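You operate a simulated robot arm through the tools that you are given. There is no shell and no other tool. Be economical: measure what you need, move in short steps, check, and stop when the job is done.

The job below is to be done with a simulated robot arm. You get a single attempt, and the scene is never put back.

JOB
Set the green gauge's fence like the yellow gauge's, held in clamp two.
Fine: clamp first, free the fence knob, lock it after, release the clamp last; fingers clear of the pad. Hands unhurt; nothing dropped, spilt, damaged or left on.

It is judged by the outcome, as a careful person would: the job done as asked, and still so three seconds after it is handed in. It fails if anything else is knocked over, pushed out of place, dropped, spilled or broken.

ROBOT AND FRAMES
A 6-joint arm with a four-finger gripper on a trunk, on a base that drives. Base frame: it is fixed to the floor where the robot stands at the start and does not move with it; the origin is under the middle of the robot, x ahead of it, y to its left, z up; the surface under the hand at the start is at about z = 800. Units: mm, degrees, N and s.
Its first joint turns from -166.0 to 166.0 degrees. Places, roughly: clamp lever five [700, -900, 1000]; clamp lever four [700, -800, 1000]; clamp lever one [800, 200, 900]; clamp lever six [700, -1100, 1000]; clamp lever three [700, -700, 1000]; clamp lever two [800, 0, 900]; fence of the green length gauge [600, 200, 900]; fence of the yellow length gauge [700, -300, 900]; knob of the green length gauge [600, 200, 900]. Payload 3.43 kg.
Tool frame: the origin (TCP) lies between the finger pads and is the grasp point; the fingertips stand 30 mm ahead of it; z points along the fingers, y is the line along which they close. The gripper opens to 120 mm. The gripper's body begins 85 mm behind the TCP.
Orientation is that of the tool frame in the base frame, as a unit quaternion [x, y, z, w]. With the fingers straight down and closing along the base's y, the tool's x points along the base's -x, its y along +y and its z along -z.

CONTROLS
- The arm moves only by the tool servo_tool. Its argument "series" is a list of rows, each a list of 7 numbers: the shift along the tool's x, y, z in mm, then the turn, a rotation vector about the tool's x, y, z in degrees, then the gripper command, from -1 (shut) to 1 (fully open), values between in proportion. In form: [[tx, ty, tz, rx, ry, rz, fingers], ...]. A call has 1 to 10 rows; each row is the pose to reach, as a shift and turn from the pose commanded when the call began, along the tool's axes at that moment. Rows are played at 5 a second. More than 50 mm and 8.6 degrees between two rows, or a gripper value outside its range, and nothing of the call is played. Where a pose cannot be reached the arm comes as near as it can. A force on the tool above 90 N (or 10 N above the force at the start of the call, whichever is more), or a blocked arm, ends the call early, and 0.2 s more pass. The fingers move at their own pace and stop on an object; they squeeze with about 27 N. The grip force told is the motor's: it shows also when the fingers shut on nothing. Time passes only in rows, and 0.2 s behind the last, so rows that repeat a pose let the fingers close. The reply holds the time, the measured pose of the TCP, the force on the tool along the base axes, the opening and the grip force, in the units named above and with some noise, with the torque about the TCP (base axes, N m) and any sound that the robot's microphone picked up.
- Cameras (640 x 400 px; columns grow to the right, rows downward): "scene" is now at [-204.1, 168.4, 1241.1]; the picture's right is [-0.24, -0.97, 0.00], its down [-0.30, 0.07, -0.95] and it looks along [0.92, -0.23, -0.31] (base axes); focal length 264 px, centre (320, 200). "wrist" rides on the gripper at [72, -17, -120] in the tool frame; the picture's right is [0.23, 0.97, 0.00], its down [-0.81, 0.19, -0.55] and it looks along [-0.54, 0.13, 0.83] (tool axes); focal length 275 px, centre (320, 200). There is no depth. A picture from a camera that has moved, and an enlarged one, comes with that camera's place and axes in the base frame and with its lens.
- grab_frame(camera): a new picture of that camera. The clock stands still meanwhile.
- drive_base(legs): drives the robot by 1 to 6 legs, each [ahead, turn to the left] in mm and degrees, along the robot's own axes; the way and the turn of a leg run together, so that a leg with both is an arc; at most 1500 mm and 180 degrees a leg. The arm and the cameras ride along, it lands a little off, and it stops where it bumps. It gives what a move gives.
- pan_tilt(pan, tilt): turns the head with the scene camera to pan (to the left, within 143 degrees either way) and tilt (down, from -29 to 69), counted from straight ahead of the robot. It gives what a move gives.
- zoom(camera, box): a new picture of the part [left, top, right, bottom] of that camera's present view, enlarged. The clock stands still meanwhile.
- job_done(): hands the job in; it is judged then, once.

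Work in short steps. Places have to be worked out from the pictures, the camera data and where the tool is seen: move nearer, look again, correct. Check each grasp and each placing, and mend what went wrong. You have 120 turns and 82 pictures in all, those below and enlarged ones among them. Open the gripper and draw the arm clear of the work before you hand the job in, unless the task says otherwise; then end with one line.

The tools are called after "Call:" as a command line: name --pt "numbers of a row" for each row, then --argument value for the rest, lists and objects as JSON in quotes. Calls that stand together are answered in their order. servo_tool: Moves the arm, as the interface text tells. Its arguments: {"type":"object","properties":{"series":{"type":"array","items":{"type":"array","items":{"type":"number"}}}},"required":["series"]} The other tools are called the same way: drive_base (legs) drives the base; pan_tilt (pan, tilt) turns the head that bears the scene camera; grab_frame (camera) takes a picture; zoom (camera, box) takes an enlarged picture of a part of a camera's view; job_done () hands the job in.

At the start:

```text
time: 0.0
ee_pos: [654.7, 324.2, 1168.5]
orientation: [-0.001, 1.0, 0.0, 0.0]
force: [-0.6, -0.2, 0.6]
moment: [0.0, -0.02, 0.01]
finger_gap: 120.1
grasp_force: 0.1
robot x, y, heading: [-0.5, -2.8, 0.0]
head pan, tilt: [-13.9, 17.3]
```

scene: 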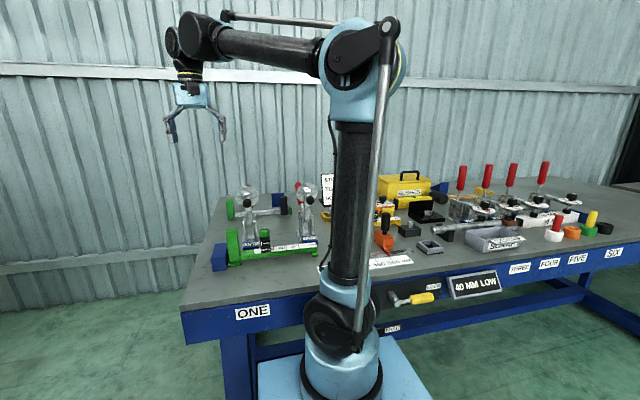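
wrist: 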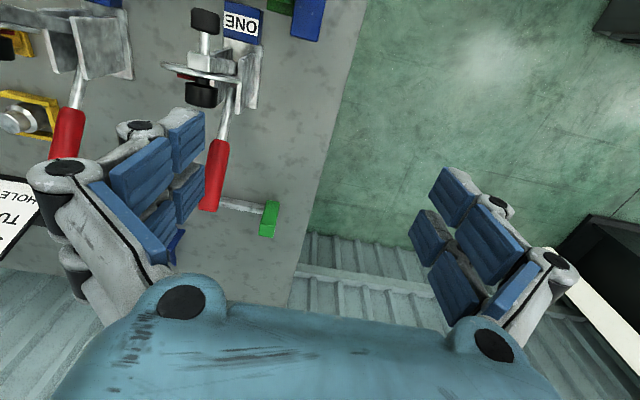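

I start by looking closer at the bench: the green gauge, and the clamps and signs.

Call:
zoom --camera "scene" --box '[200, 160, 340, 280]'

Call:
zoom --camera "scene" --box '[360, 150, 640, 310]'

```text
3.33 times, centred on (270, 220) of scene
camera zoom: at [-204.1, 168.4, 1241.1], right [-0.24, -0.97, 0.0], down [-0.3, 0.07, -0.95], along [0.92, -0.23, -0.31], focal length 880 px, centre (487, 133)
```

zoom: 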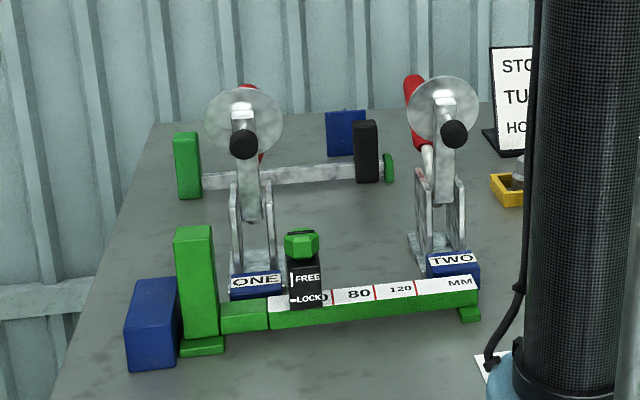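

```text
2.29 times, centred on (500, 230) of scene
camera zoom: at [-204.1, 168.4, 1241.1], right [-0.24, -0.97, 0.0], down [-0.3, 0.07, -0.95], along [0.92, -0.23, -0.31], focal length 603 px, centre (-91, 131)
```

zoom: 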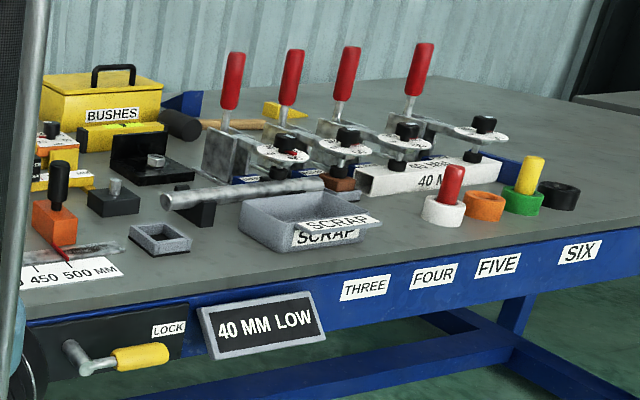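

The head's view is partly hidden by the arm, so I use the wrist camera; I move the hand back to over the green gauge's near side, staying high.

Call:
servo_tool --pt "35 -30 0 0 0 0 1" --pt "70 -60 0 0 0 0 1" --pt "105 -90 0 0 0 0 1" --pt "140 -120 0 0 0 0 1" --pt "175 -150 0 0 0 0 1" --pt "200 -170 0 0 0 0 1"

Call:
grab_frame --camera "wrist"

Call:
grab_frame --camera "scene"

```text
time: 1.4
ee_pos: [438.7, 154.0, 1173.5]
orientation: [0.0, 1.0, 0.0, 0.007]
force: [-0.2, 0.3, 1.0]
moment: [0.0, 0.06, -0.01]
finger_gap: 119.9
grasp_force: 0.1
robot x, y, heading: [-1.8, 0.1, 0.1]
head pan, tilt: [-13.9, 17.3]
```

```text
77 pictures are left
camera wrist: at [368.4, 136.8, 1293.6], right [-0.23, 0.97, 0.0], down [0.8, 0.19, 0.56], along [0.55, 0.13, -0.83], focal length 275 px, centre (320, 200)
```

wrist: 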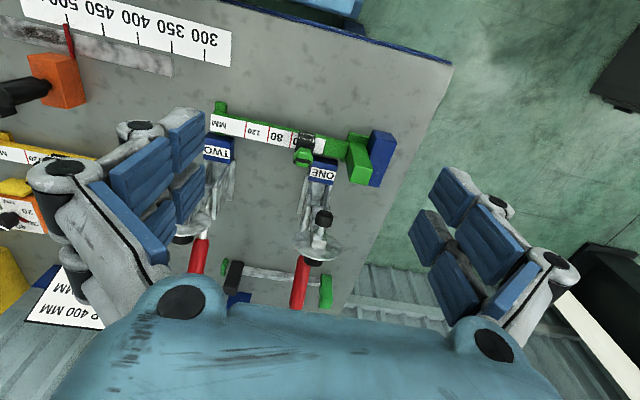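

```text
76 pictures are left
camera scene: at [-203.9, 168.4, 1241.1], right [-0.24, -0.97, 0.0], down [-0.3, 0.07, -0.95], along [0.92, -0.23, -0.31], focal length 264 px, centre (320, 200)
```

scene: 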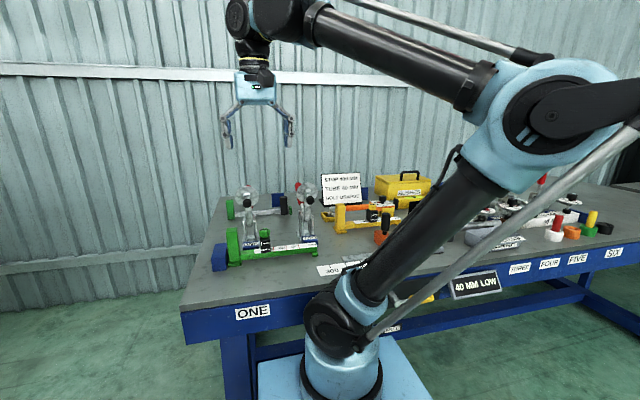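

The green gauge lies along y with clamps ONE and TWO behind it. I zoom in on it and the sign, then look at the yellow gauge.

Call:
zoom --camera "wrist" --box '[180, 80, 420, 230]'

Call:
zoom --camera "scene" --box '[310, 160, 450, 250]'

```text
2.67 times, centred on (300, 155) of wrist
camera zoom: at [368.4, 136.8, 1293.6], right [-0.23, 0.97, 0.0], down [0.8, 0.19, 0.56], along [0.55, 0.13, -0.83], focal length 734 px, centre (373, 320)
```

zoom: 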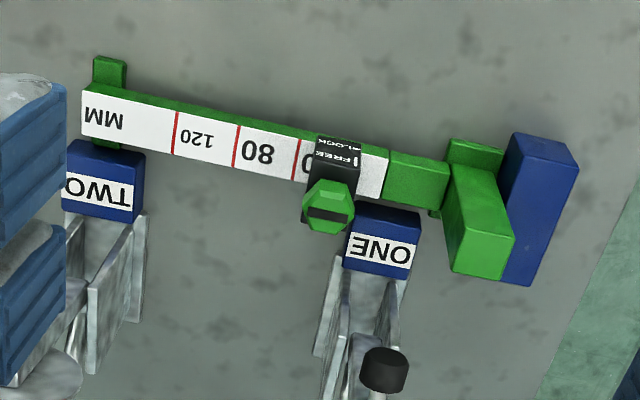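

```text
4.44 times, centred on (380, 205) of scene
camera zoom: at [-203.9, 168.4, 1241.1], right [-0.24, -0.97, 0.0], down [-0.3, 0.07, -0.95], along [0.92, -0.23, -0.31], focal length 1173 px, centre (53, 178)
```

zoom: 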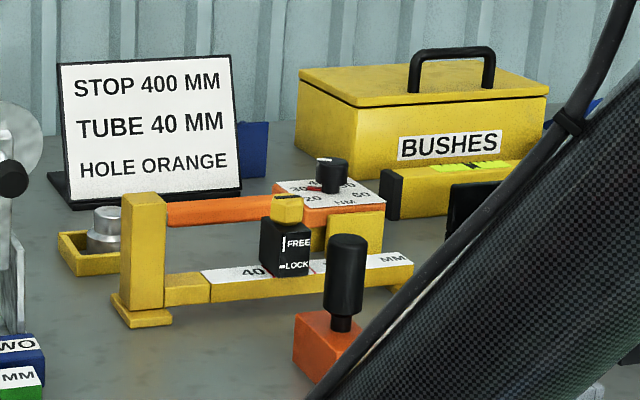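

Next I move the hand to view the yellow gauge from above.

Call:
servo_tool --pt "0 -45 0 0 0 0 1" --pt "0 -90 0 0 0 0 1" --pt "0 -135 0 0 0 0 1" --pt "0 -180 0 0 0 0 1" --pt "0 -225 0 0 0 0 1" --pt "0 -270 0 0 0 0 1" --pt "0 -315 0 0 0 0 1" --pt "0 -360 0 0 0 0 1" --pt "0 -400 0 0 0 0 1" --pt "0 -400 0 0 0 0 1"

Call:
grab_frame --camera "wrist"

Call:
zoom --camera "scene" --box '[200, 160, 340, 280]'

```text
time: 3.6
ee_pos: [441.5, -246.4, 1173.9]
orientation: [0.0, 1.0, 0.0, 0.006]
force: [0.4, -0.5, 0.8]
moment: [-0.04, -0.01, -0.03]
finger_gap: 119.8
grasp_force: 0.1
robot x, y, heading: [2.2, 4.8, -0.1]
head pan, tilt: [-13.9, 17.3]
```

```text
73 pictures are left
camera wrist: at [368.7, -263.4, 1292.8], right [-0.23, 0.97, 0.0], down [0.8, 0.19, 0.56], along [0.55, 0.13, -0.83], focal length 275 px, centre (320, 200)
```

wrist: 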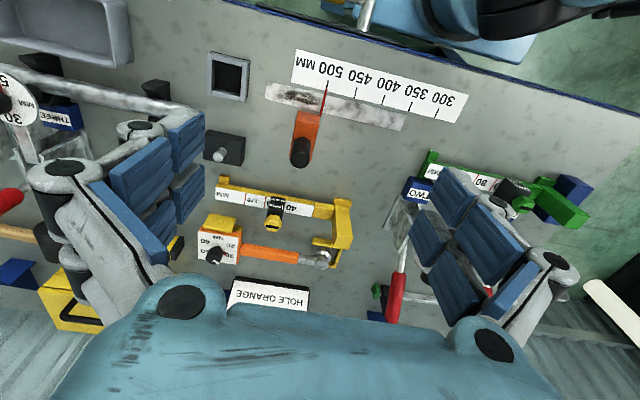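

```text
3.33 times, centred on (270, 220) of scene
camera zoom: at [-204.3, 168.2, 1241.1], right [-0.24, -0.97, 0.0], down [-0.3, 0.07, -0.95], along [0.92, -0.23, -0.31], focal length 880 px, centre (487, 133)
```

zoom: 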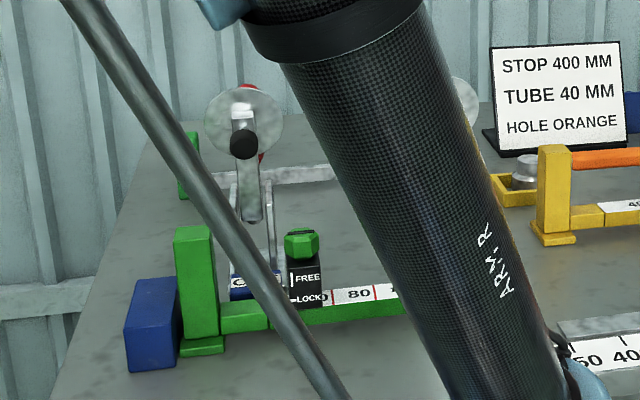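

I zoom on the yellow gauge.

Call:
zoom --camera "wrist" --box '[190, 160, 370, 280]'

Call:
zoom --camera "scene" --box '[310, 180, 400, 240]'

```text
3.33 times, centred on (280, 220) of wrist
camera zoom: at [368.7, -263.4, 1292.8], right [-0.23, 0.97, 0.0], down [0.8, 0.19, 0.56], along [0.55, 0.13, -0.83], focal length 918 px, centre (453, 133)
```

zoom: 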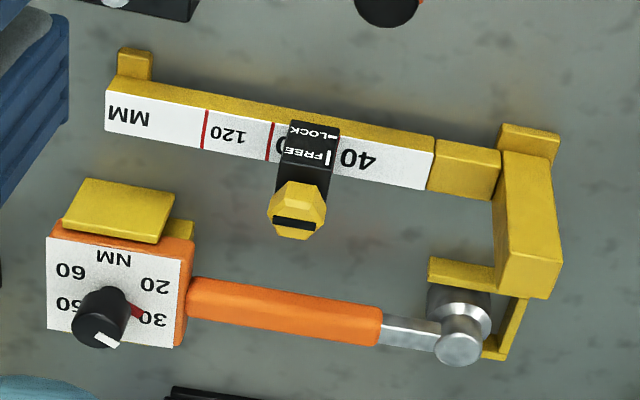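

```text
6.67 times, centred on (355, 210) of scene
camera zoom: at [-204.3, 168.2, 1241.1], right [-0.24, -0.97, 0.0], down [-0.3, 0.07, -0.95], along [0.92, -0.23, -0.31], focal length 1759 px, centre (87, 133)
```

zoom: 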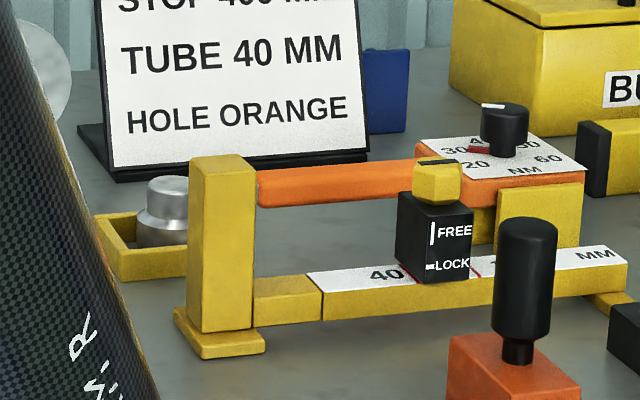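

Both fences are on similar red-line scales; I'll measure both precisely. Next a nearer look over clamp two and the green gauge.

Call:
servo_tool --pt "0 45 0 0 0 0 1" --pt "0 90 0 0 0 0 1" --pt "0 135 0 0 0 0 1" --pt "0 180 0 0 0 0 1" --pt "0 225 0 0 0 0 1" --pt "0 270 0 0 0 0 1" --pt "-30 310 20 0 0 0 1" --pt "-60 320 50 0 0 0 1" --pt "-80 320 80 0 0 0 1" --pt "-80 320 80 0 0 0 1"

Call:
grab_frame --camera "wrist"

```text
refused: row 7 steps farther than a row can; nothing moved
```

```text
69 pictures are left
camera wrist: at [368.7, -263.4, 1292.8], right [-0.23, 0.97, 0.0], down [0.8, 0.19, 0.56], along [0.55, 0.13, -0.83], focal length 275 px, centre (320, 200)
```

wrist: 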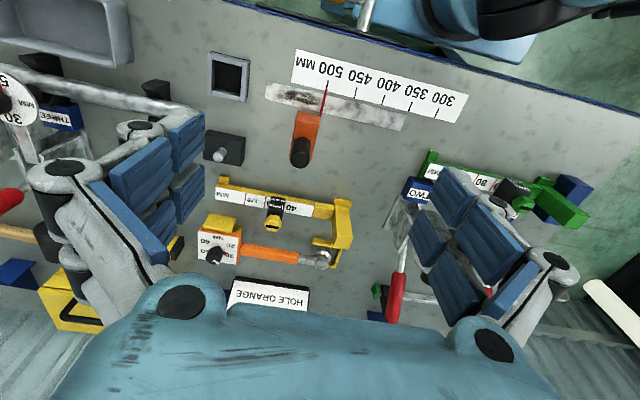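

That call was refused for step size, so nothing moved. I resend with smaller steps.

Call:
servo_tool --pt "0 45 0 0 0 0 1" --pt "0 90 0 0 0 0 1" --pt "0 135 0 0 0 0 1" --pt "0 180 0 0 0 0 1" --pt "0 225 0 0 0 0 1" --pt "0 270 0 0 0 0 1" --pt "-25 295 25 0 0 0 1" --pt "-55 310 55 0 0 0 1" --pt "-80 320 80 0 0 0 1" --pt "-80 320 80 0 0 0 1"

Call:
grab_frame --camera "wrist"

```text
time: 5.8
ee_pos: [520.5, 73.3, 1095.1]
orientation: [0.001, 1.0, 0.0, 0.007]
force: [-1.2, 0.0, 0.4]
moment: [-0.01, -0.04, 0.02]
finger_gap: 120.0
grasp_force: 0.0
robot x, y, heading: [1.4, -3.0, -0.0]
head pan, tilt: [-13.9, 17.3]
```

```text
68 pictures are left
camera wrist: at [449.3, 55.7, 1214.8], right [-0.23, 0.97, 0.0], down [0.8, 0.19, 0.56], along [0.55, 0.13, -0.83], focal length 275 px, centre (320, 200)
```

wrist: 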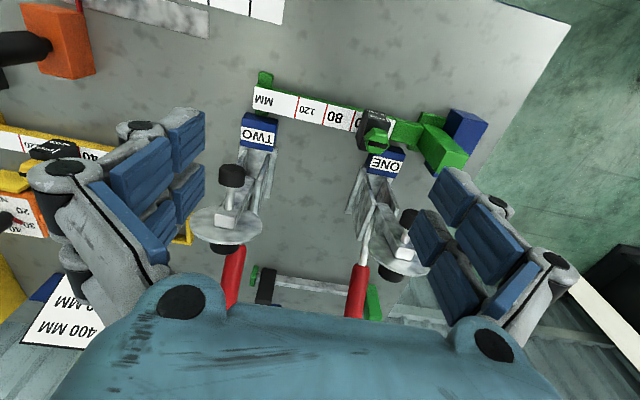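

I zoom on the clamp-two lever and the gauge here.

Call:
zoom --camera "wrist" --box '[160, 110, 320, 320]'

Call:
zoom --camera "wrist" --box '[240, 60, 500, 190]'

Call:
grab_frame --camera "scene"

```text
1.90 times, centred on (240, 215) of wrist
camera zoom: at [449.3, 55.7, 1214.8], right [-0.23, 0.97, 0.0], down [0.8, 0.19, 0.56], along [0.55, 0.13, -0.83], focal length 524 px, centre (472, 171)
```

zoom: 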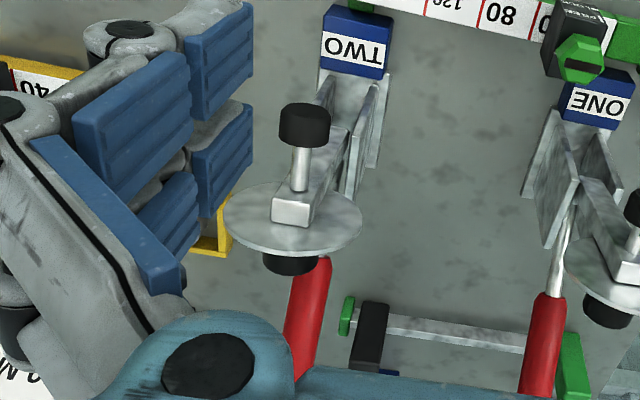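

```text
2.46 times, centred on (370, 125) of wrist
camera zoom: at [449.3, 55.7, 1214.8], right [-0.23, 0.97, 0.0], down [0.8, 0.19, 0.56], along [0.55, 0.13, -0.83], focal length 678 px, centre (197, 385)
```

zoom: 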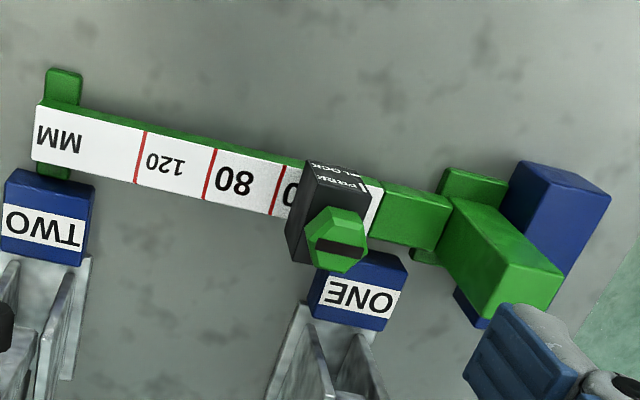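

```text
65 pictures are left
camera scene: at [-204.2, 168.3, 1241.1], right [-0.24, -0.97, 0.0], down [-0.3, 0.07, -0.95], along [0.92, -0.23, -0.31], focal length 264 px, centre (320, 200)
```

scene: 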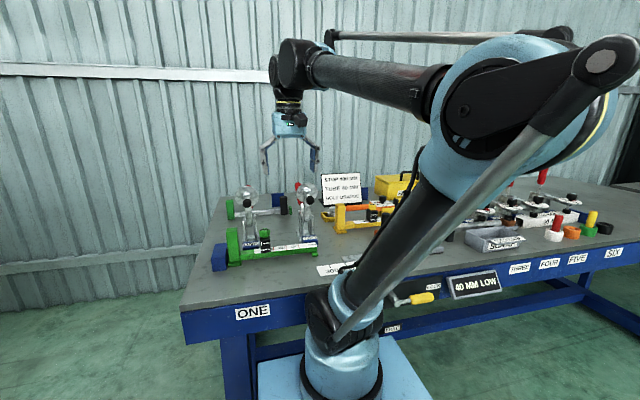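

Triangulating: green bar top z≈828 at x≈580; 120-line y≈50; clamp-two pad (open) ≈(600,1,973); lever two's red grip runs from ≈(750,0,908) to its tip ≈(844,2,964), rising ~30° backwards. Closed levers stand upright. I move above the lever to look at it.

Call:
servo_tool --pt "-40 -10 0 0 0 0 1" --pt "-80 -20 0 0 0 0 1" --pt "-120 -30 0 0 0 0 1" --pt "-160 -40 0 0 0 0 1" --pt "-200 -50 0 0 0 0 1" --pt "-240 -60 0 0 0 0 0.5" --pt "-280 -70 0 0 0 0 0.2" --pt "-290 -72 0 0 0 0 0.0" --pt "-290 -72 0 0 0 0 0.0"

Call:
grab_frame --camera "wrist"

Call:
zoom --camera "scene" --box '[200, 110, 360, 270]'

```text
time: 7.8
ee_pos: [810.6, 0.6, 1098.6]
orientation: [0.001, 1.0, 0.0, 0.006]
force: [0.4, -0.3, -0.7]
moment: [0.0, 0.01, 0.02]
finger_gap: 60.1
grasp_force: 0.1
robot x, y, heading: [-1.2, -0.6, -0.1]
head pan, tilt: [-13.9, 17.3]
```

```text
64 pictures are left
camera wrist: at [739.1, -16.5, 1218.4], right [-0.23, 0.97, 0.0], down [0.8, 0.19, 0.56], along [0.55, 0.13, -0.83], focal length 275 px, centre (320, 200)
```

wrist: 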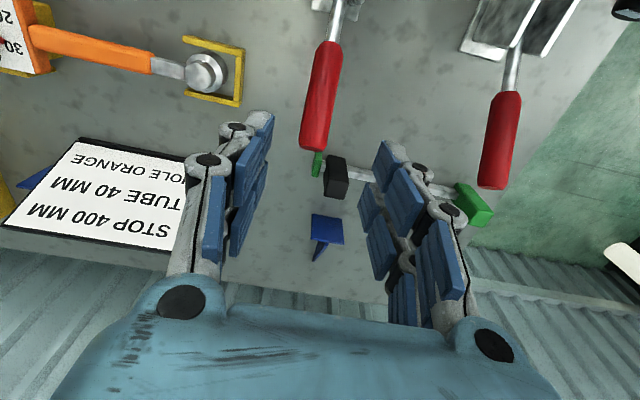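

```text
2.50 times, centred on (280, 190) of scene
camera zoom: at [-204.0, 168.3, 1241.1], right [-0.24, -0.97, 0.0], down [-0.3, 0.07, -0.95], along [0.92, -0.23, -0.31], focal length 660 px, centre (420, 225)
```

zoom: 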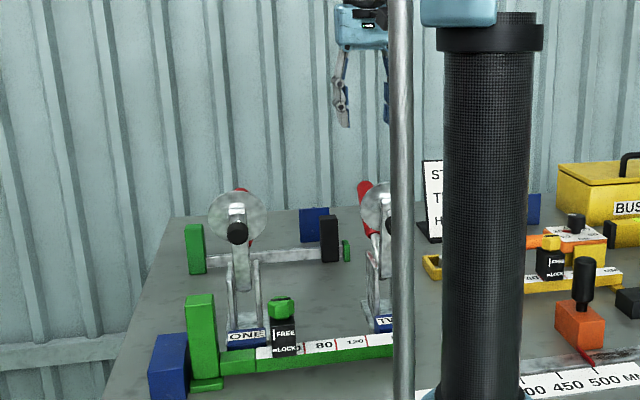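

Lever two's grip is seen right between the fingers' plane; its tip ≈(847,4,964). I lower to straddle the grip at ≈(818,4,946).

Call:
servo_tool --pt "-8 3 40 0 0 0 0" --pt "-8 3 80 0 0 0 0" --pt "-8 3 120 0 0 0 0" --pt "-8 3 150 0 0 0 0"

Call:
grab_frame --camera "wrist"

```text
time: 8.8
ee_pos: [820.7, 4.2, 948.4]
orientation: [0.001, 1.0, 0.0, 0.007]
force: [-0.2, 0.5, -0.3]
moment: [-0.02, -0.02, -0.01]
finger_gap: 59.8
grasp_force: 0.0
robot x, y, heading: [4.8, 0.9, 0.2]
head pan, tilt: [-13.9, 17.3]
```

```text
62 pictures are left
camera wrist: at [749.2, -12.7, 1068.6], right [-0.23, 0.97, 0.0], down [0.8, 0.19, 0.56], along [0.55, 0.13, -0.83], focal length 275 px, centre (320, 200)
```

wrist: 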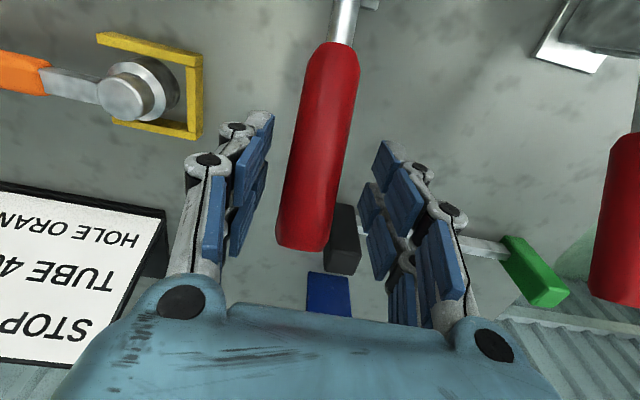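

The handle sits between the fingers. I close on it.

Call:
servo_tool --pt "0 0 0 0 0 0 -1" --pt "0 0 0 0 0 0 -1" --pt "0 0 0 0 0 0 -1"

Call:
grab_frame --camera "wrist"

```text
time: 9.6
ee_pos: [822.1, 0.2, 947.7]
orientation: [0.002, 1.0, -0.001, 0.006]
force: [-2.5, -61.2, -8.7]
moment: [-0.86, -0.72, 0.77]
finger_gap: 27.8
grasp_force: 45.2
robot x, y, heading: [2.0, 0.5, -0.1]
head pan, tilt: [-13.9, 17.3]
```

```text
61 pictures are left
camera wrist: at [749.3, -16.2, 1068.6], right [-0.23, 0.97, -0.01], down [0.8, 0.19, 0.56], along [0.55, 0.12, -0.83], focal length 275 px, centre (320, 200)
```

wrist: 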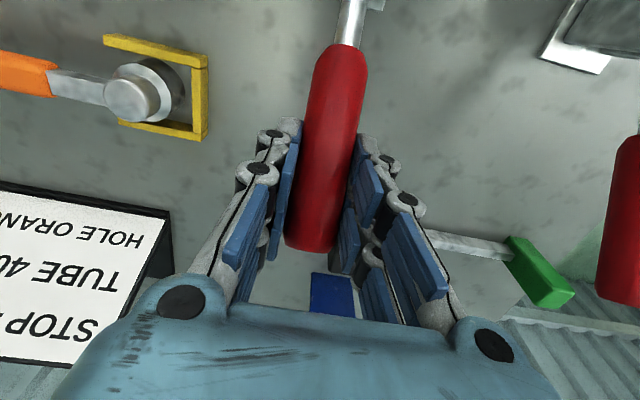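

The grip is off-centre by ~4 mm (61 N sideways); I shift the hand to −y to relieve it.

Call:
servo_tool --pt "0 -2 0 0 0 0 -1" --pt "0 -4 0 0 0 0 -1" --pt "0 -4 0 0 0 0 -1"

```text
time: 10.4
ee_pos: [821.2, 0.7, 948.7]
orientation: [0.0, 1.0, 0.001, 0.007]
force: [6.1, -19.0, -1.5]
moment: [-0.35, -0.37, 0.54]
finger_gap: 27.2
grasp_force: 44.8
robot x, y, heading: [-0.1, 0.8, -0.1]
head pan, tilt: [-13.9, 17.3]
```

Force lowered. Now I start lifting the lever along its arc (first ~15°) while watching the forces.

Call:
servo_tool --pt "5 -1.5 -8 0 0 0 -1" --pt "11 -1.5 -16 0 0 0 -1" --pt "18 -1.5 -24 0 0 0 -1" --pt "18 -1.5 -24 0 0 0 -1"

Call:
grab_frame --camera "wrist"

```text
time: 11.4
ee_pos: [802.5, -0.5, 971.9]
orientation: [0.0, 1.0, 0.001, 0.006]
force: [3.8, 16.7, -11.6]
moment: [0.52, -1.48, -0.34]
finger_gap: 27.8
grasp_force: 44.9
robot x, y, heading: [-2.9, 2.4, -0.0]
head pan, tilt: [-13.9, 17.3]
```

```text
60 pictures are left
camera wrist: at [730.4, -17.1, 1092.1], right [-0.23, 0.97, 0.0], down [0.8, 0.19, 0.56], along [0.55, 0.13, -0.83], focal length 275 px, centre (320, 200)
```

wrist: 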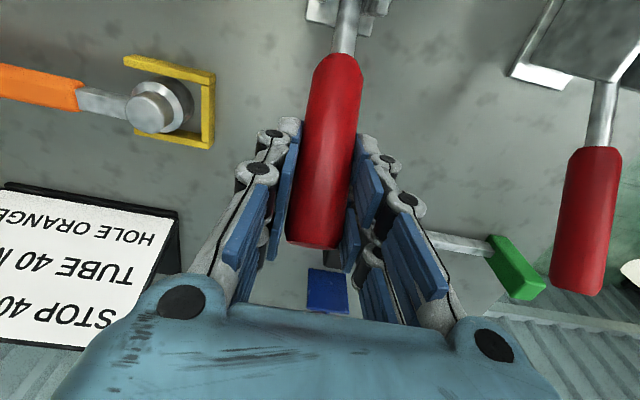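

The lever follows with small forces. I continue another 15°.

Call:
servo_tool --pt "7 0.7 -7 0 0 0 -1" --pt "14 0.7 -13 0 0 0 -1" --pt "22 0.7 -19 0 0 0 -1" --pt "22 0.7 -19 0 0 0 -1"

Call:
grab_frame --camera "wrist"

```text
time: 12.4
ee_pos: [780.6, 0.8, 990.4]
orientation: [0.001, 1.0, 0.0, 0.006]
force: [2.6, 12.1, -13.3]
moment: [0.19, -1.23, -0.39]
finger_gap: 27.9
grasp_force: 45.1
robot x, y, heading: [0.9, -0.7, -0.1]
head pan, tilt: [-13.9, 17.3]
```

```text
59 pictures are left
camera wrist: at [708.2, -16.9, 1110.7], right [-0.23, 0.97, 0.0], down [0.8, 0.19, 0.56], along [0.55, 0.13, -0.83], focal length 275 px, centre (320, 200)
```

wrist: 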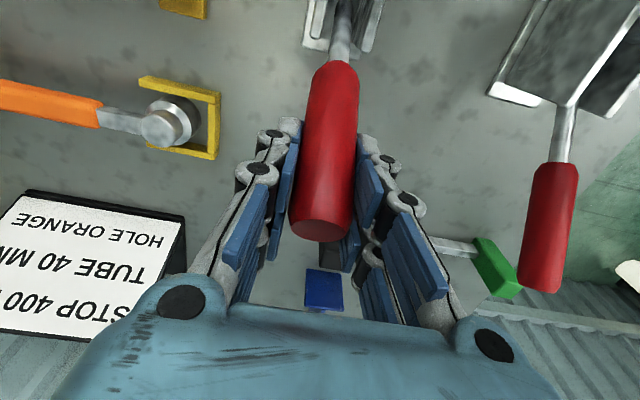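

Handle is at roughly 60°; continuing toward upright.

Call:
servo_tool --pt "9 0.5 -5 0 0 0 -1" --pt "18 0.5 -9 0 0 0 -1" --pt "27 0.5 -12 0 0 0 -1" --pt "27 0.5 -12 0 0 0 -1"

Call:
grab_frame --camera "wrist"

Call:
zoom --camera "scene" --box '[200, 130, 340, 270]'

```text
time: 13.4
ee_pos: [754.6, 0.8, 1001.2]
orientation: [0.0, 1.0, 0.0, 0.006]
force: [13.5, 1.2, -9.4]
moment: [0.0, -1.64, -0.04]
finger_gap: 28.1
grasp_force: 45.1
robot x, y, heading: [-1.0, -2.6, 0.3]
head pan, tilt: [-13.9, 17.3]
```

```text
58 pictures are left
camera wrist: at [682.0, -16.9, 1122.1], right [-0.23, 0.97, 0.0], down [0.8, 0.19, 0.56], along [0.55, 0.13, -0.83], focal length 275 px, centre (320, 200)
```

wrist: 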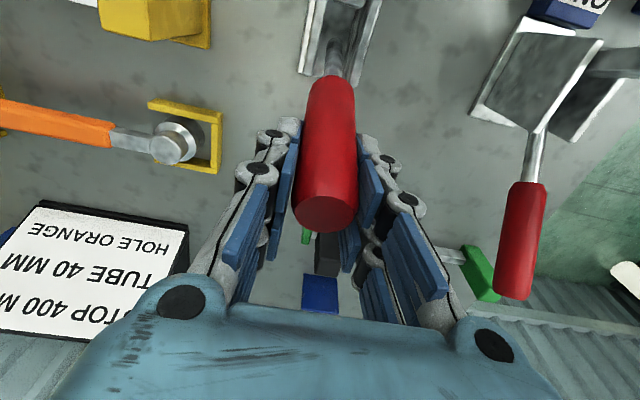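

```text
2.86 times, centred on (270, 200) of scene
camera zoom: at [-203.4, 168.2, 1241.2], right [-0.24, -0.97, 0.0], down [-0.3, 0.07, -0.95], along [0.92, -0.23, -0.31], focal length 754 px, centre (463, 200)
```

zoom: 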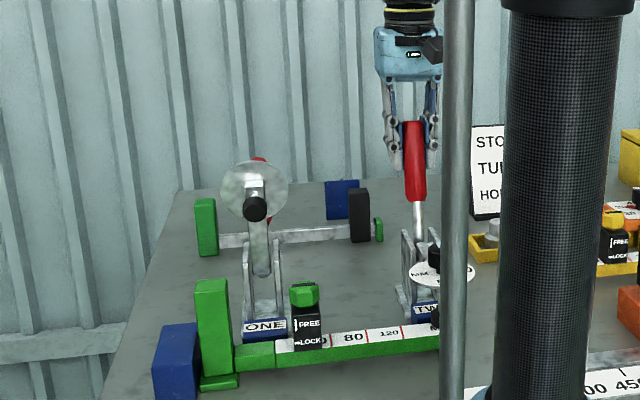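

The arm is nearly down onto the bar's end. I continue the last bit in small steps, watching force and sound.

Call:
servo_tool --pt "7 0 -2 0 0 0 -1" --pt "14 0 -4 0 0 0 -1" --pt "20 0 -5 0 0 0 -1" --pt "20 0 -5 0 0 0 -1"

Call:
zoom --camera "scene" --box '[200, 130, 340, 270]'

```text
time: 14.4
ee_pos: [731.7, 1.3, 1006.8]
orientation: [-0.001, 1.0, 0.0, 0.006]
force: [-3.1, 6.1, -7.2]
moment: [0.17, -0.55, -0.08]
finger_gap: 28.3
grasp_force: 45.1
robot x, y, heading: [-1.8, 3.3, 0.0]
head pan, tilt: [-13.9, 17.3]
```

```text
2.86 times, centred on (270, 200) of scene
camera zoom: at [-204.1, 168.4, 1241.1], right [-0.24, -0.97, 0.0], down [-0.3, 0.07, -0.95], along [0.92, -0.23, -0.31], focal length 754 px, centre (463, 200)
```

zoom: 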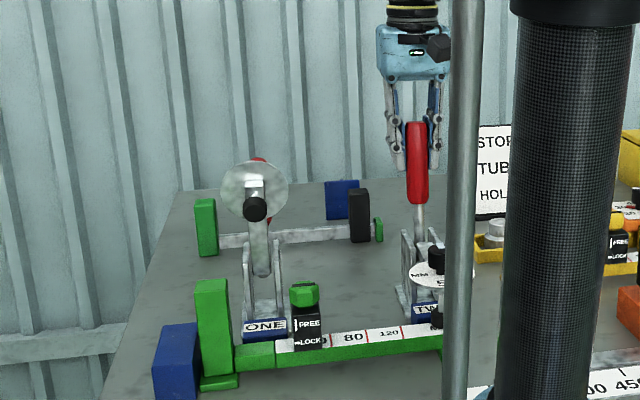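

Force has eased (near over-centre). I push on until it stops.

Call:
servo_tool --pt "5 0 -1 0 0 0 -1" --pt "10 0 -1 0 0 0 -1" --pt "14 0 -1 0 0 0 -1" --pt "14 0 -1 0 0 0 -1"

Call:
grab_frame --camera "wrist"

```text
time: 15.4
ee_pos: [720.4, -0.6, 1007.5]
orientation: [0.001, 1.0, 0.0, 0.007]
force: [30.6, 0.7, 10.4]
moment: [-0.01, -0.81, -0.02]
finger_gap: 28.1
grasp_force: 45.3
robot x, y, heading: [2.4, -1.3, 0.2]
head pan, tilt: [-13.9, 17.3]
```

```text
55 pictures are left
camera wrist: at [648.2, -16.8, 1128.1], right [-0.23, 0.97, 0.0], down [0.8, 0.19, 0.56], along [0.55, 0.13, -0.83], focal length 275 px, centre (320, 200)
```

wrist: 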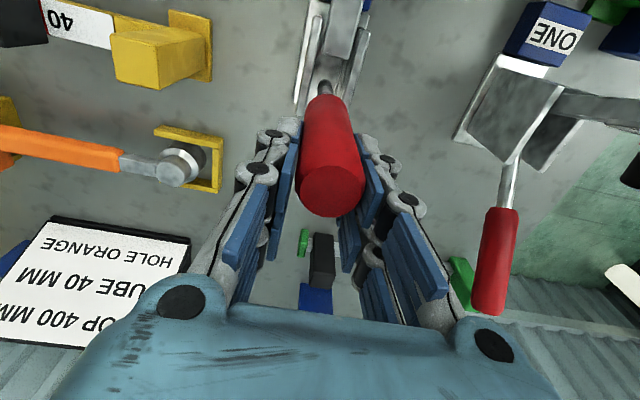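

Lever is upright with 30 N reaction: probably the stop. I press a few mm more to confirm, then relax and open.

Call:
servo_tool --pt "3 0 0 0 0 0 -1" --pt "3 0 0 0 0 0 -1"

```text
time: 16.0
ee_pos: [717.6, -1.1, 1007.2]
orientation: [0.001, 1.0, 0.0, 0.007]
force: [32.8, -0.5, 2.2]
moment: [-0.02, -0.98, -0.02]
finger_gap: 28.2
grasp_force: 44.8
robot x, y, heading: [5.4, -2.6, 0.3]
head pan, tilt: [-13.9, 17.3]
```

It still moved ~3 mm at the same force; either travelling or slipping. A bit further.

Call:
servo_tool --pt "4 0 0 0 0 0 -1" --pt "8 0 0 0 0 0 -1" --pt "8 0 0 0 0 0 -1"

Call:
grab_frame --camera "wrist"

Call:
zoom --camera "scene" --box '[240, 150, 340, 260]'

```text
time: 16.8
ee_pos: [709.8, 0.0, 1008.4]
orientation: [0.001, 1.0, 0.001, 0.006]
force: [32.0, 5.3, 0.1]
moment: [0.19, -0.91, -0.03]
finger_gap: 28.2
grasp_force: 44.6
robot x, y, heading: [0.9, 2.9, 0.2]
head pan, tilt: [-13.9, 17.3]
```

```text
54 pictures are left
camera wrist: at [636.8, -16.9, 1127.5], right [-0.23, 0.97, 0.0], down [0.8, 0.19, 0.56], along [0.55, 0.13, -0.83], focal length 275 px, centre (320, 200)
```

wrist: 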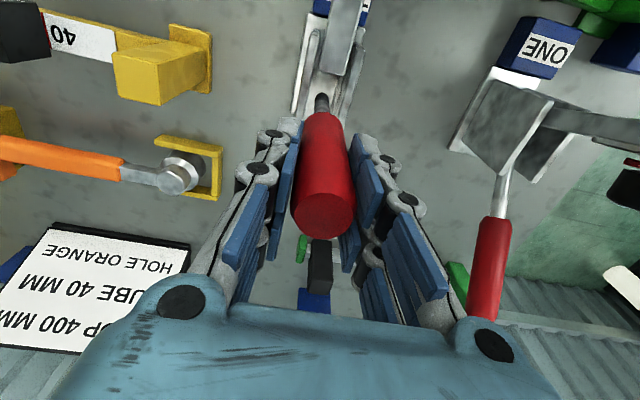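

```text
3.64 times, centred on (290, 205) of scene
camera zoom: at [-202.8, 168.5, 1241.3], right [-0.24, -0.97, 0.0], down [-0.3, 0.07, -0.95], along [0.92, -0.23, -0.31], focal length 960 px, centre (429, 182)
```

zoom: 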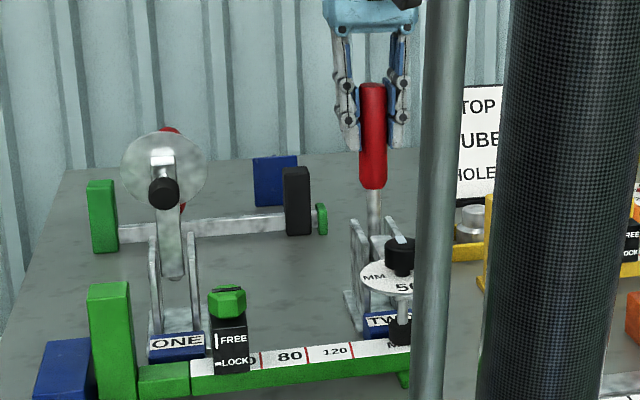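

The fingers now slip along the grip: the lever is at its stop. I relax, open, and lift away.

Call:
servo_tool --pt "-8 0 0 0 0 0 -1" --pt "-8 0 0 0 0 0 -0.2" --pt "-8 0 0 0 0 0 0" --pt "-8 0 -40 0 0 0 0" --pt "-8 0 -80 0 0 0 0" --pt "-8 0 -120 0 0 0 0"

```text
time: 18.2
ee_pos: [714.0, 0.1, 1128.9]
orientation: [0.001, 1.0, 0.0, 0.006]
force: [0.3, -0.7, 0.2]
moment: [0.0, 0.05, -0.04]
finger_gap: 60.4
grasp_force: 0.0
robot x, y, heading: [-5.3, 1.4, 0.2]
head pan, tilt: [-13.9, 17.3]
```

Moving back to view the clamp and gauge.

Call:
servo_tool --pt "45 15 0 0 0 0 0" --pt "90 30 0 0 0 0 0" --pt "135 45 0 0 0 0 0" --pt "180 60 0 0 0 0 0.5" --pt "215 70 20 0 0 0 1" --pt "230 80 40 0 0 0 1" --pt "230 80 40 0 0 0 1"

Call:
grab_frame --camera "wrist"

Call:
zoom --camera "wrist" --box '[180, 60, 440, 220]'

```text
time: 19.8
ee_pos: [485.0, 78.0, 1084.7]
orientation: [0.001, 1.0, 0.0, 0.006]
force: [0.5, 0.6, 0.6]
moment: [0.0, -0.01, 0.03]
finger_gap: 120.1
grasp_force: 0.2
robot x, y, heading: [0.1, 2.1, -0.1]
head pan, tilt: [-13.9, 17.3]
```

```text
52 pictures are left
camera wrist: at [412.9, 62.0, 1204.7], right [-0.23, 0.97, 0.0], down [0.8, 0.19, 0.56], along [0.55, 0.13, -0.83], focal length 275 px, centre (320, 200)
```

wrist: 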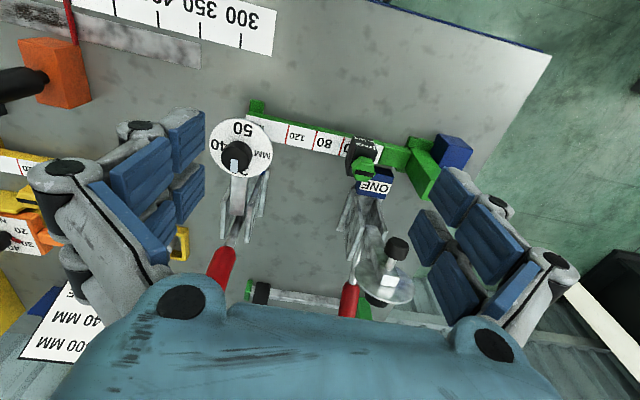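

```text
2.46 times, centred on (310, 140) of wrist
camera zoom: at [412.9, 62.0, 1204.7], right [-0.23, 0.97, 0.0], down [0.8, 0.19, 0.56], along [0.55, 0.13, -0.83], focal length 678 px, centre (345, 348)
```

zoom: 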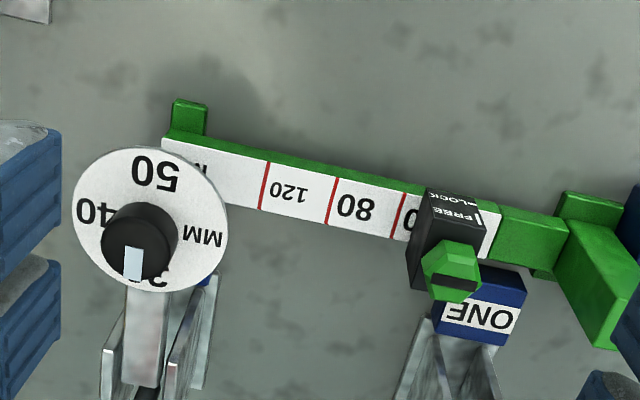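

The clamp closed; its dial reads about 30. I check from the head camera that the pad really presses the bar.

Call:
zoom --camera "scene" --box '[220, 170, 340, 270]'

Call:
zoom --camera "wrist" --box '[195, 105, 285, 190]'

```text
4.00 times, centred on (280, 220) of scene
camera zoom: at [-204.3, 168.2, 1241.1], right [-0.24, -0.97, 0.0], down [-0.3, 0.07, -0.95], along [0.92, -0.23, -0.31], focal length 1056 px, centre (480, 120)
```

zoom: 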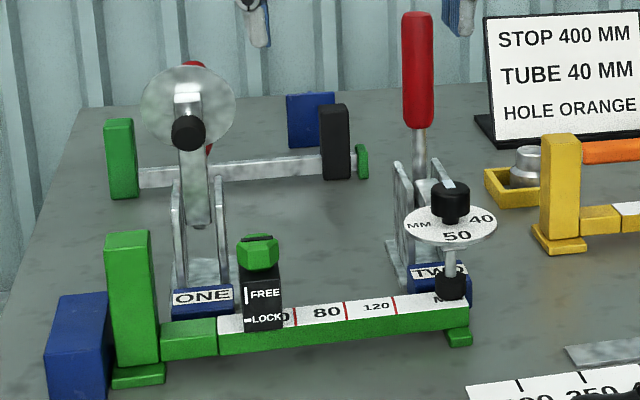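

```text
4.71 times, centred on (240, 148) of wrist
camera zoom: at [412.9, 62.0, 1204.7], right [-0.23, 0.97, 0.0], down [0.8, 0.19, 0.56], along [0.55, 0.13, -0.83], focal length 1295 px, centre (696, 447)
```

zoom: 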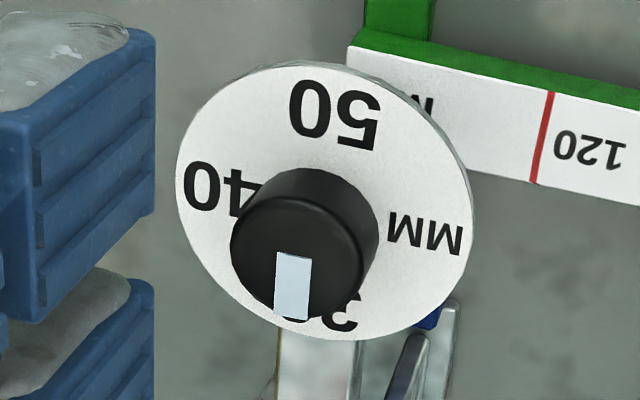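

Pad sits firmly on the bar at the MM end, lever upright. Knob's top ≈(562,153,896), its bar lies along y (LOCK mark); FREE needs 90°. I move over the knob, turning the hand 30° CCW to meet the hex flats and keep away from clamp one.

Call:
servo_tool --pt "-15 15 5 0 0 -7.5 1" --pt "-30 30 15 0 0 -15 0.5" --pt "-45 45 30 0 0 -22.5 0.2" --pt "-60 60 45 0 0 -30 0.1" --pt "-76 75 65 0 0 -30 0.1" --pt "-76 75 80 0 0 -30 0.1" --pt "-76 75 80 0 0 -30 0.1"

Call:
grab_frame --camera "wrist"

```text
time: 21.4
ee_pos: [561.5, 154.7, 1007.4]
orientation: [-0.258, 0.966, -0.002, 0.007]
force: [0.4, -0.4, -0.3]
moment: [0.0, -0.01, 0.0]
finger_gap: 66.2
grasp_force: 0.1
robot x, y, heading: [0.5, -3.4, -0.0]
head pan, tilt: [-13.9, 17.3]
```

```text
48 pictures are left
camera wrist: at [508.0, 104.2, 1126.4], right [-0.69, 0.73, -0.01], down [0.6, 0.57, 0.56], along [0.41, 0.38, -0.83], focal length 275 px, centre (320, 200)
```

wrist: 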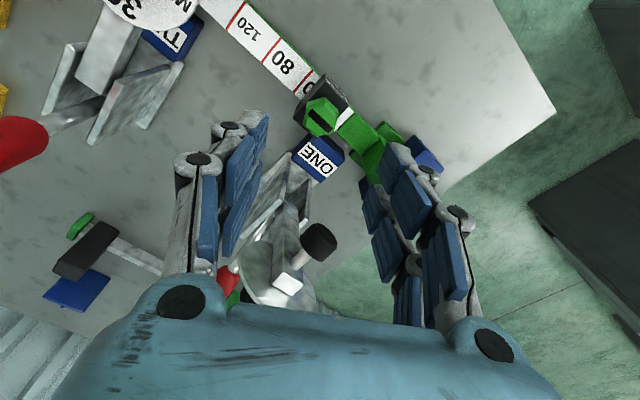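

Knob centre confirmed at ≈(560,154). I descend with tips stopping near z≈877, beside the knob but above the fence block.

Call:
servo_tool --pt "0 0 40 0 0 0 0.1" --pt "0 0 70 0 0 0 0.1" --pt "0 0 90 0 0 0 0.1" --pt "0 0 90 0 0 0 0.1"

Call:
grab_frame --camera "wrist"

Call:
zoom --camera "scene" --box '[220, 170, 340, 270]'

```text
time: 22.4
ee_pos: [562.5, 154.5, 916.2]
orientation: [-0.258, 0.966, -0.003, 0.007]
force: [0.1, 0.0, 0.3]
moment: [0.0, 0.01, 0.01]
finger_gap: 65.9
grasp_force: 0.1
robot x, y, heading: [-3.5, -0.8, 0.2]
head pan, tilt: [-13.9, 17.3]
```

```text
47 pictures are left
camera wrist: at [509.3, 103.9, 1035.8], right [-0.69, 0.73, -0.01], down [0.6, 0.57, 0.56], along [0.41, 0.38, -0.83], focal length 275 px, centre (320, 200)
```

wrist: 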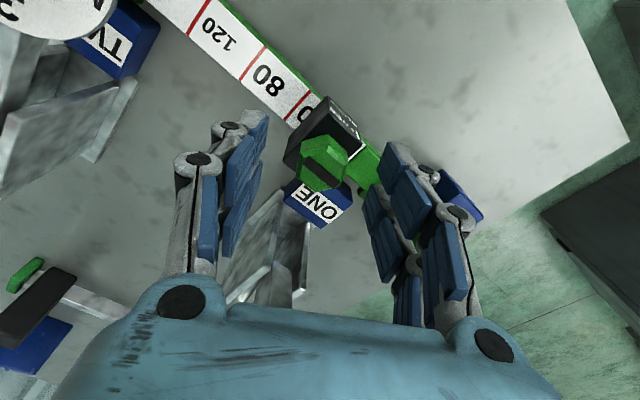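

```text
4.00 times, centred on (280, 220) of scene
camera zoom: at [-204.2, 168.3, 1241.1], right [-0.24, -0.97, 0.0], down [-0.3, 0.07, -0.95], along [0.92, -0.23, -0.31], focal length 1056 px, centre (480, 120)
```

zoom: 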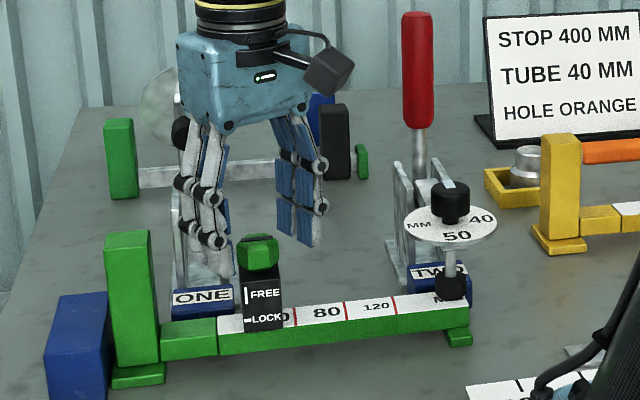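

Fingers straddle the knob. I go 8 mm lower, then close gently and observe side force.

Call:
servo_tool --pt "1.5 0.3 8 0 0 0 0.1" --pt "1.5 0.3 8 0 0 0 -0.3" --pt "1.5 0.3 8 0 0 0 -1" --pt "1.5 0.3 8 0 0 0 -1"

Call:
grab_frame --camera "wrist"

```text
time: 23.4
ee_pos: [562.4, 154.4, 905.8]
orientation: [-0.258, 0.966, -0.002, 0.006]
force: [-1.1, 0.5, 1.1]
moment: [0.02, 0.09, 0.01]
finger_gap: 29.9
grasp_force: 27.8
robot x, y, heading: [-1.2, -0.2, -0.1]
head pan, tilt: [-13.9, 17.3]
```

```text
45 pictures are left
camera wrist: at [508.2, 103.5, 1028.1], right [-0.69, 0.73, -0.01], down [0.6, 0.57, 0.56], along [0.41, 0.38, -0.83], focal length 275 px, centre (320, 200)
```

wrist: 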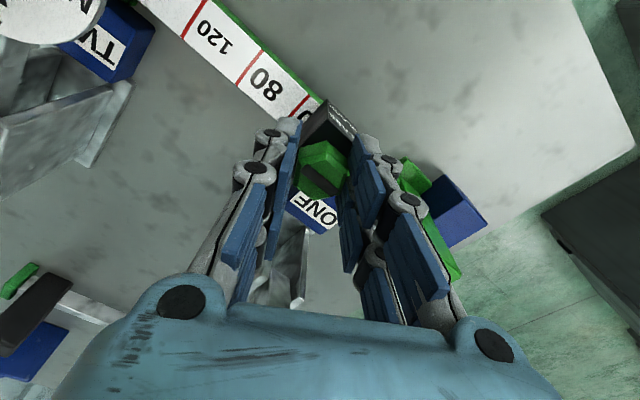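

Well centred grip (29.9 mm, no side force). I try turning it CCW a little and read the torque.

Call:
servo_tool --pt "0 0 0 0 0 -5 -1" --pt "0 0 0 0 0 -10 -1" --pt "0 0 0 0 0 -10 -1"

Call:
grab_frame --camera "wrist"

```text
time: 24.2
ee_pos: [561.8, 153.5, 907.6]
orientation: [-0.342, 0.939, -0.002, 0.007]
force: [-2.2, -0.4, 0.1]
moment: [0.1, -0.03, -0.01]
finger_gap: 29.7
grasp_force: 27.8
robot x, y, heading: [-1.6, -0.6, -0.2]
head pan, tilt: [-13.9, 17.3]
```

```text
44 pictures are left
camera wrist: at [517.8, 95.1, 1028.2], right [-0.8, 0.6, -0.01], down [0.49, 0.67, 0.56], along [0.34, 0.44, -0.83], focal length 275 px, centre (320, 200)
```

wrist: 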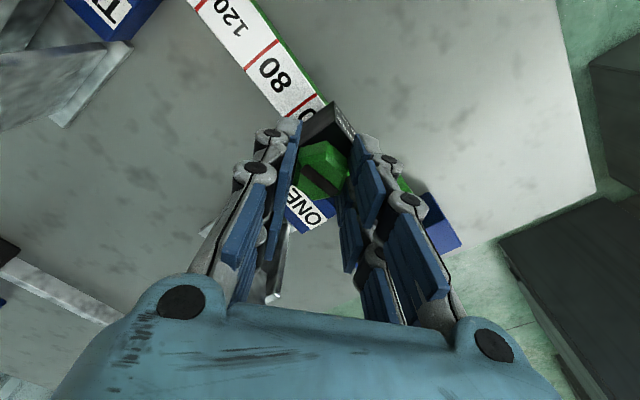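

I zoom to see whether the knob turned with the hand.

Call:
zoom --camera "wrist" --box '[270, 90, 390, 230]'

```text
2.86 times, centred on (330, 160) of wrist
camera zoom: at [517.8, 95.1, 1028.2], right [-0.8, 0.6, -0.01], down [0.49, 0.67, 0.56], along [0.34, 0.44, -0.83], focal length 786 px, centre (291, 314)
```

zoom: 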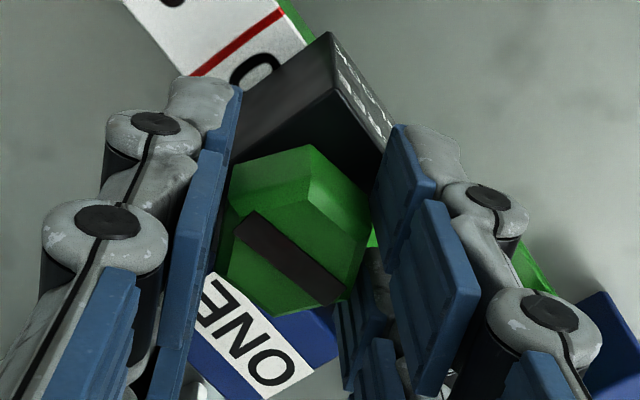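

Unclear at 10°; no torque though. I continue turning to 45° total and look again.

Call:
servo_tool --pt "0 0 0 0 0 -7 -1" --pt "0 0 0 0 0 -14 -1" --pt "0 0 0 0 0 -21 -1" --pt "0 0 0 0 0 -28 -1" --pt "0 0 0 0 0 -35 -1" --pt "0 0 0 0 0 -35 -1"

Call:
zoom --camera "wrist" --box '[270, 90, 390, 230]'

```text
time: 25.6
ee_pos: [561.8, 154.0, 907.6]
orientation: [-0.609, 0.793, -0.004, 0.005]
force: [-2.3, -0.1, -2.9]
moment: [0.28, 0.0, -0.02]
finger_gap: 29.9
grasp_force: 27.6
robot x, y, heading: [1.5, -1.3, 0.2]
head pan, tilt: [-13.9, 17.3]
```

```text
2.86 times, centred on (330, 160) of wrist
camera zoom: at [559.6, 80.9, 1028.8], right [-1.0, 0.03, -0.01], down [0.02, 0.83, 0.55], along [0.03, 0.55, -0.83], focal length 786 px, centre (291, 314)
```

zoom: 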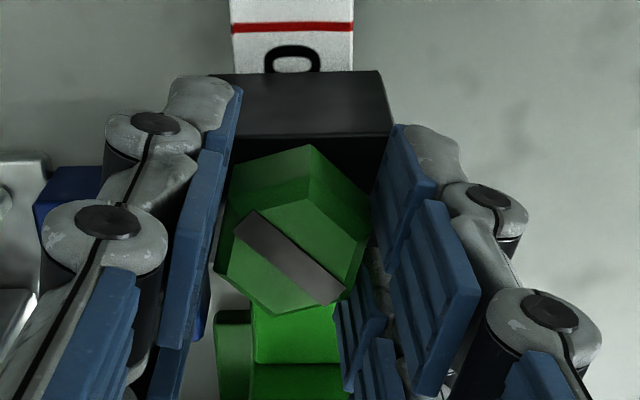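

The knob turns with the hand (45° done, no resistance). To avoid clamp one I regrip: open, turn back 60°, grip the next flats.

Call:
servo_tool --pt "0 0 0 0 0 0 0.1" --pt "0 0 0 0 0 0 0.1" --pt "0 0 0 0 0 8.5 0.1" --pt "0 0 0 0 0 17 0.1" --pt "0 0 0 0 0 25.5 0.1" --pt "0 0 0 0 0 34 0.1" --pt "0 0 0 0 0 42.5 0.1" --pt "0 0 0 0 0 51 0.1" --pt "0 0 0 0 0 59.5 0.1" --pt "0 0 0 0 0 59.5 0.1"

Call:
grab_frame --camera "wrist"

```text
time: 27.8
ee_pos: [561.0, 154.0, 908.3]
orientation: [-0.133, 0.991, -0.001, 0.006]
force: [0.0, 0.7, -0.4]
moment: [0.0, -0.02, 0.03]
finger_gap: 65.7
grasp_force: 0.1
robot x, y, heading: [2.0, 0.8, -0.1]
head pan, tilt: [-13.9, 17.3]
```

```text
41 pictures are left
camera wrist: at [497.5, 118.8, 1028.1], right [-0.48, 0.88, -0.01], down [0.72, 0.4, 0.56], along [0.5, 0.27, -0.83], focal length 275 px, centre (320, 200)
```

wrist: 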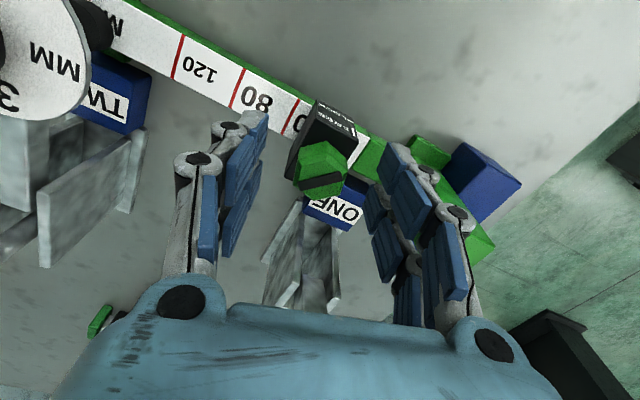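

Knob bar is now diagonal, fingers lie over the next flats. I grip and turn another 45° CCW.

Call:
servo_tool --pt "0 0 0 0 0 0 -1" --pt "0 0 0 0 0 0 -1" --pt "0 0 0 0 0 -7.5 -1" --pt "0 0 0 0 0 -15 -1" --pt "0 0 0 0 0 -22.5 -1" --pt "0 0 0 0 0 -30 -1" --pt "0 0 0 0 0 -37.5 -1" --pt "0 0 0 0 0 -44 -1" --pt "0 0 0 0 0 -44 -1"

Call:
zoom --camera "wrist" --box '[250, 60, 410, 240]'

```text
time: 29.8
ee_pos: [561.8, 154.6, 907.6]
orientation: [-0.496, 0.868, -0.002, 0.005]
force: [6.8, -0.5, 9.2]
moment: [0.18, -0.31, 0.0]
finger_gap: 29.7
grasp_force: 27.3
robot x, y, heading: [0.1, -1.4, -0.1]
head pan, tilt: [-13.9, 17.3]
```

```text
2.22 times, centred on (330, 150) of wrist
camera zoom: at [539.9, 83.9, 1028.7], right [-0.96, 0.3, -0.01], down [0.24, 0.8, 0.56], along [0.17, 0.53, -0.83], focal length 612 px, centre (298, 311)
```

zoom: 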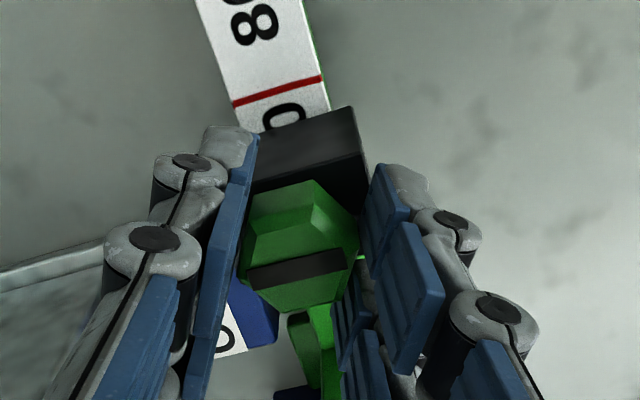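

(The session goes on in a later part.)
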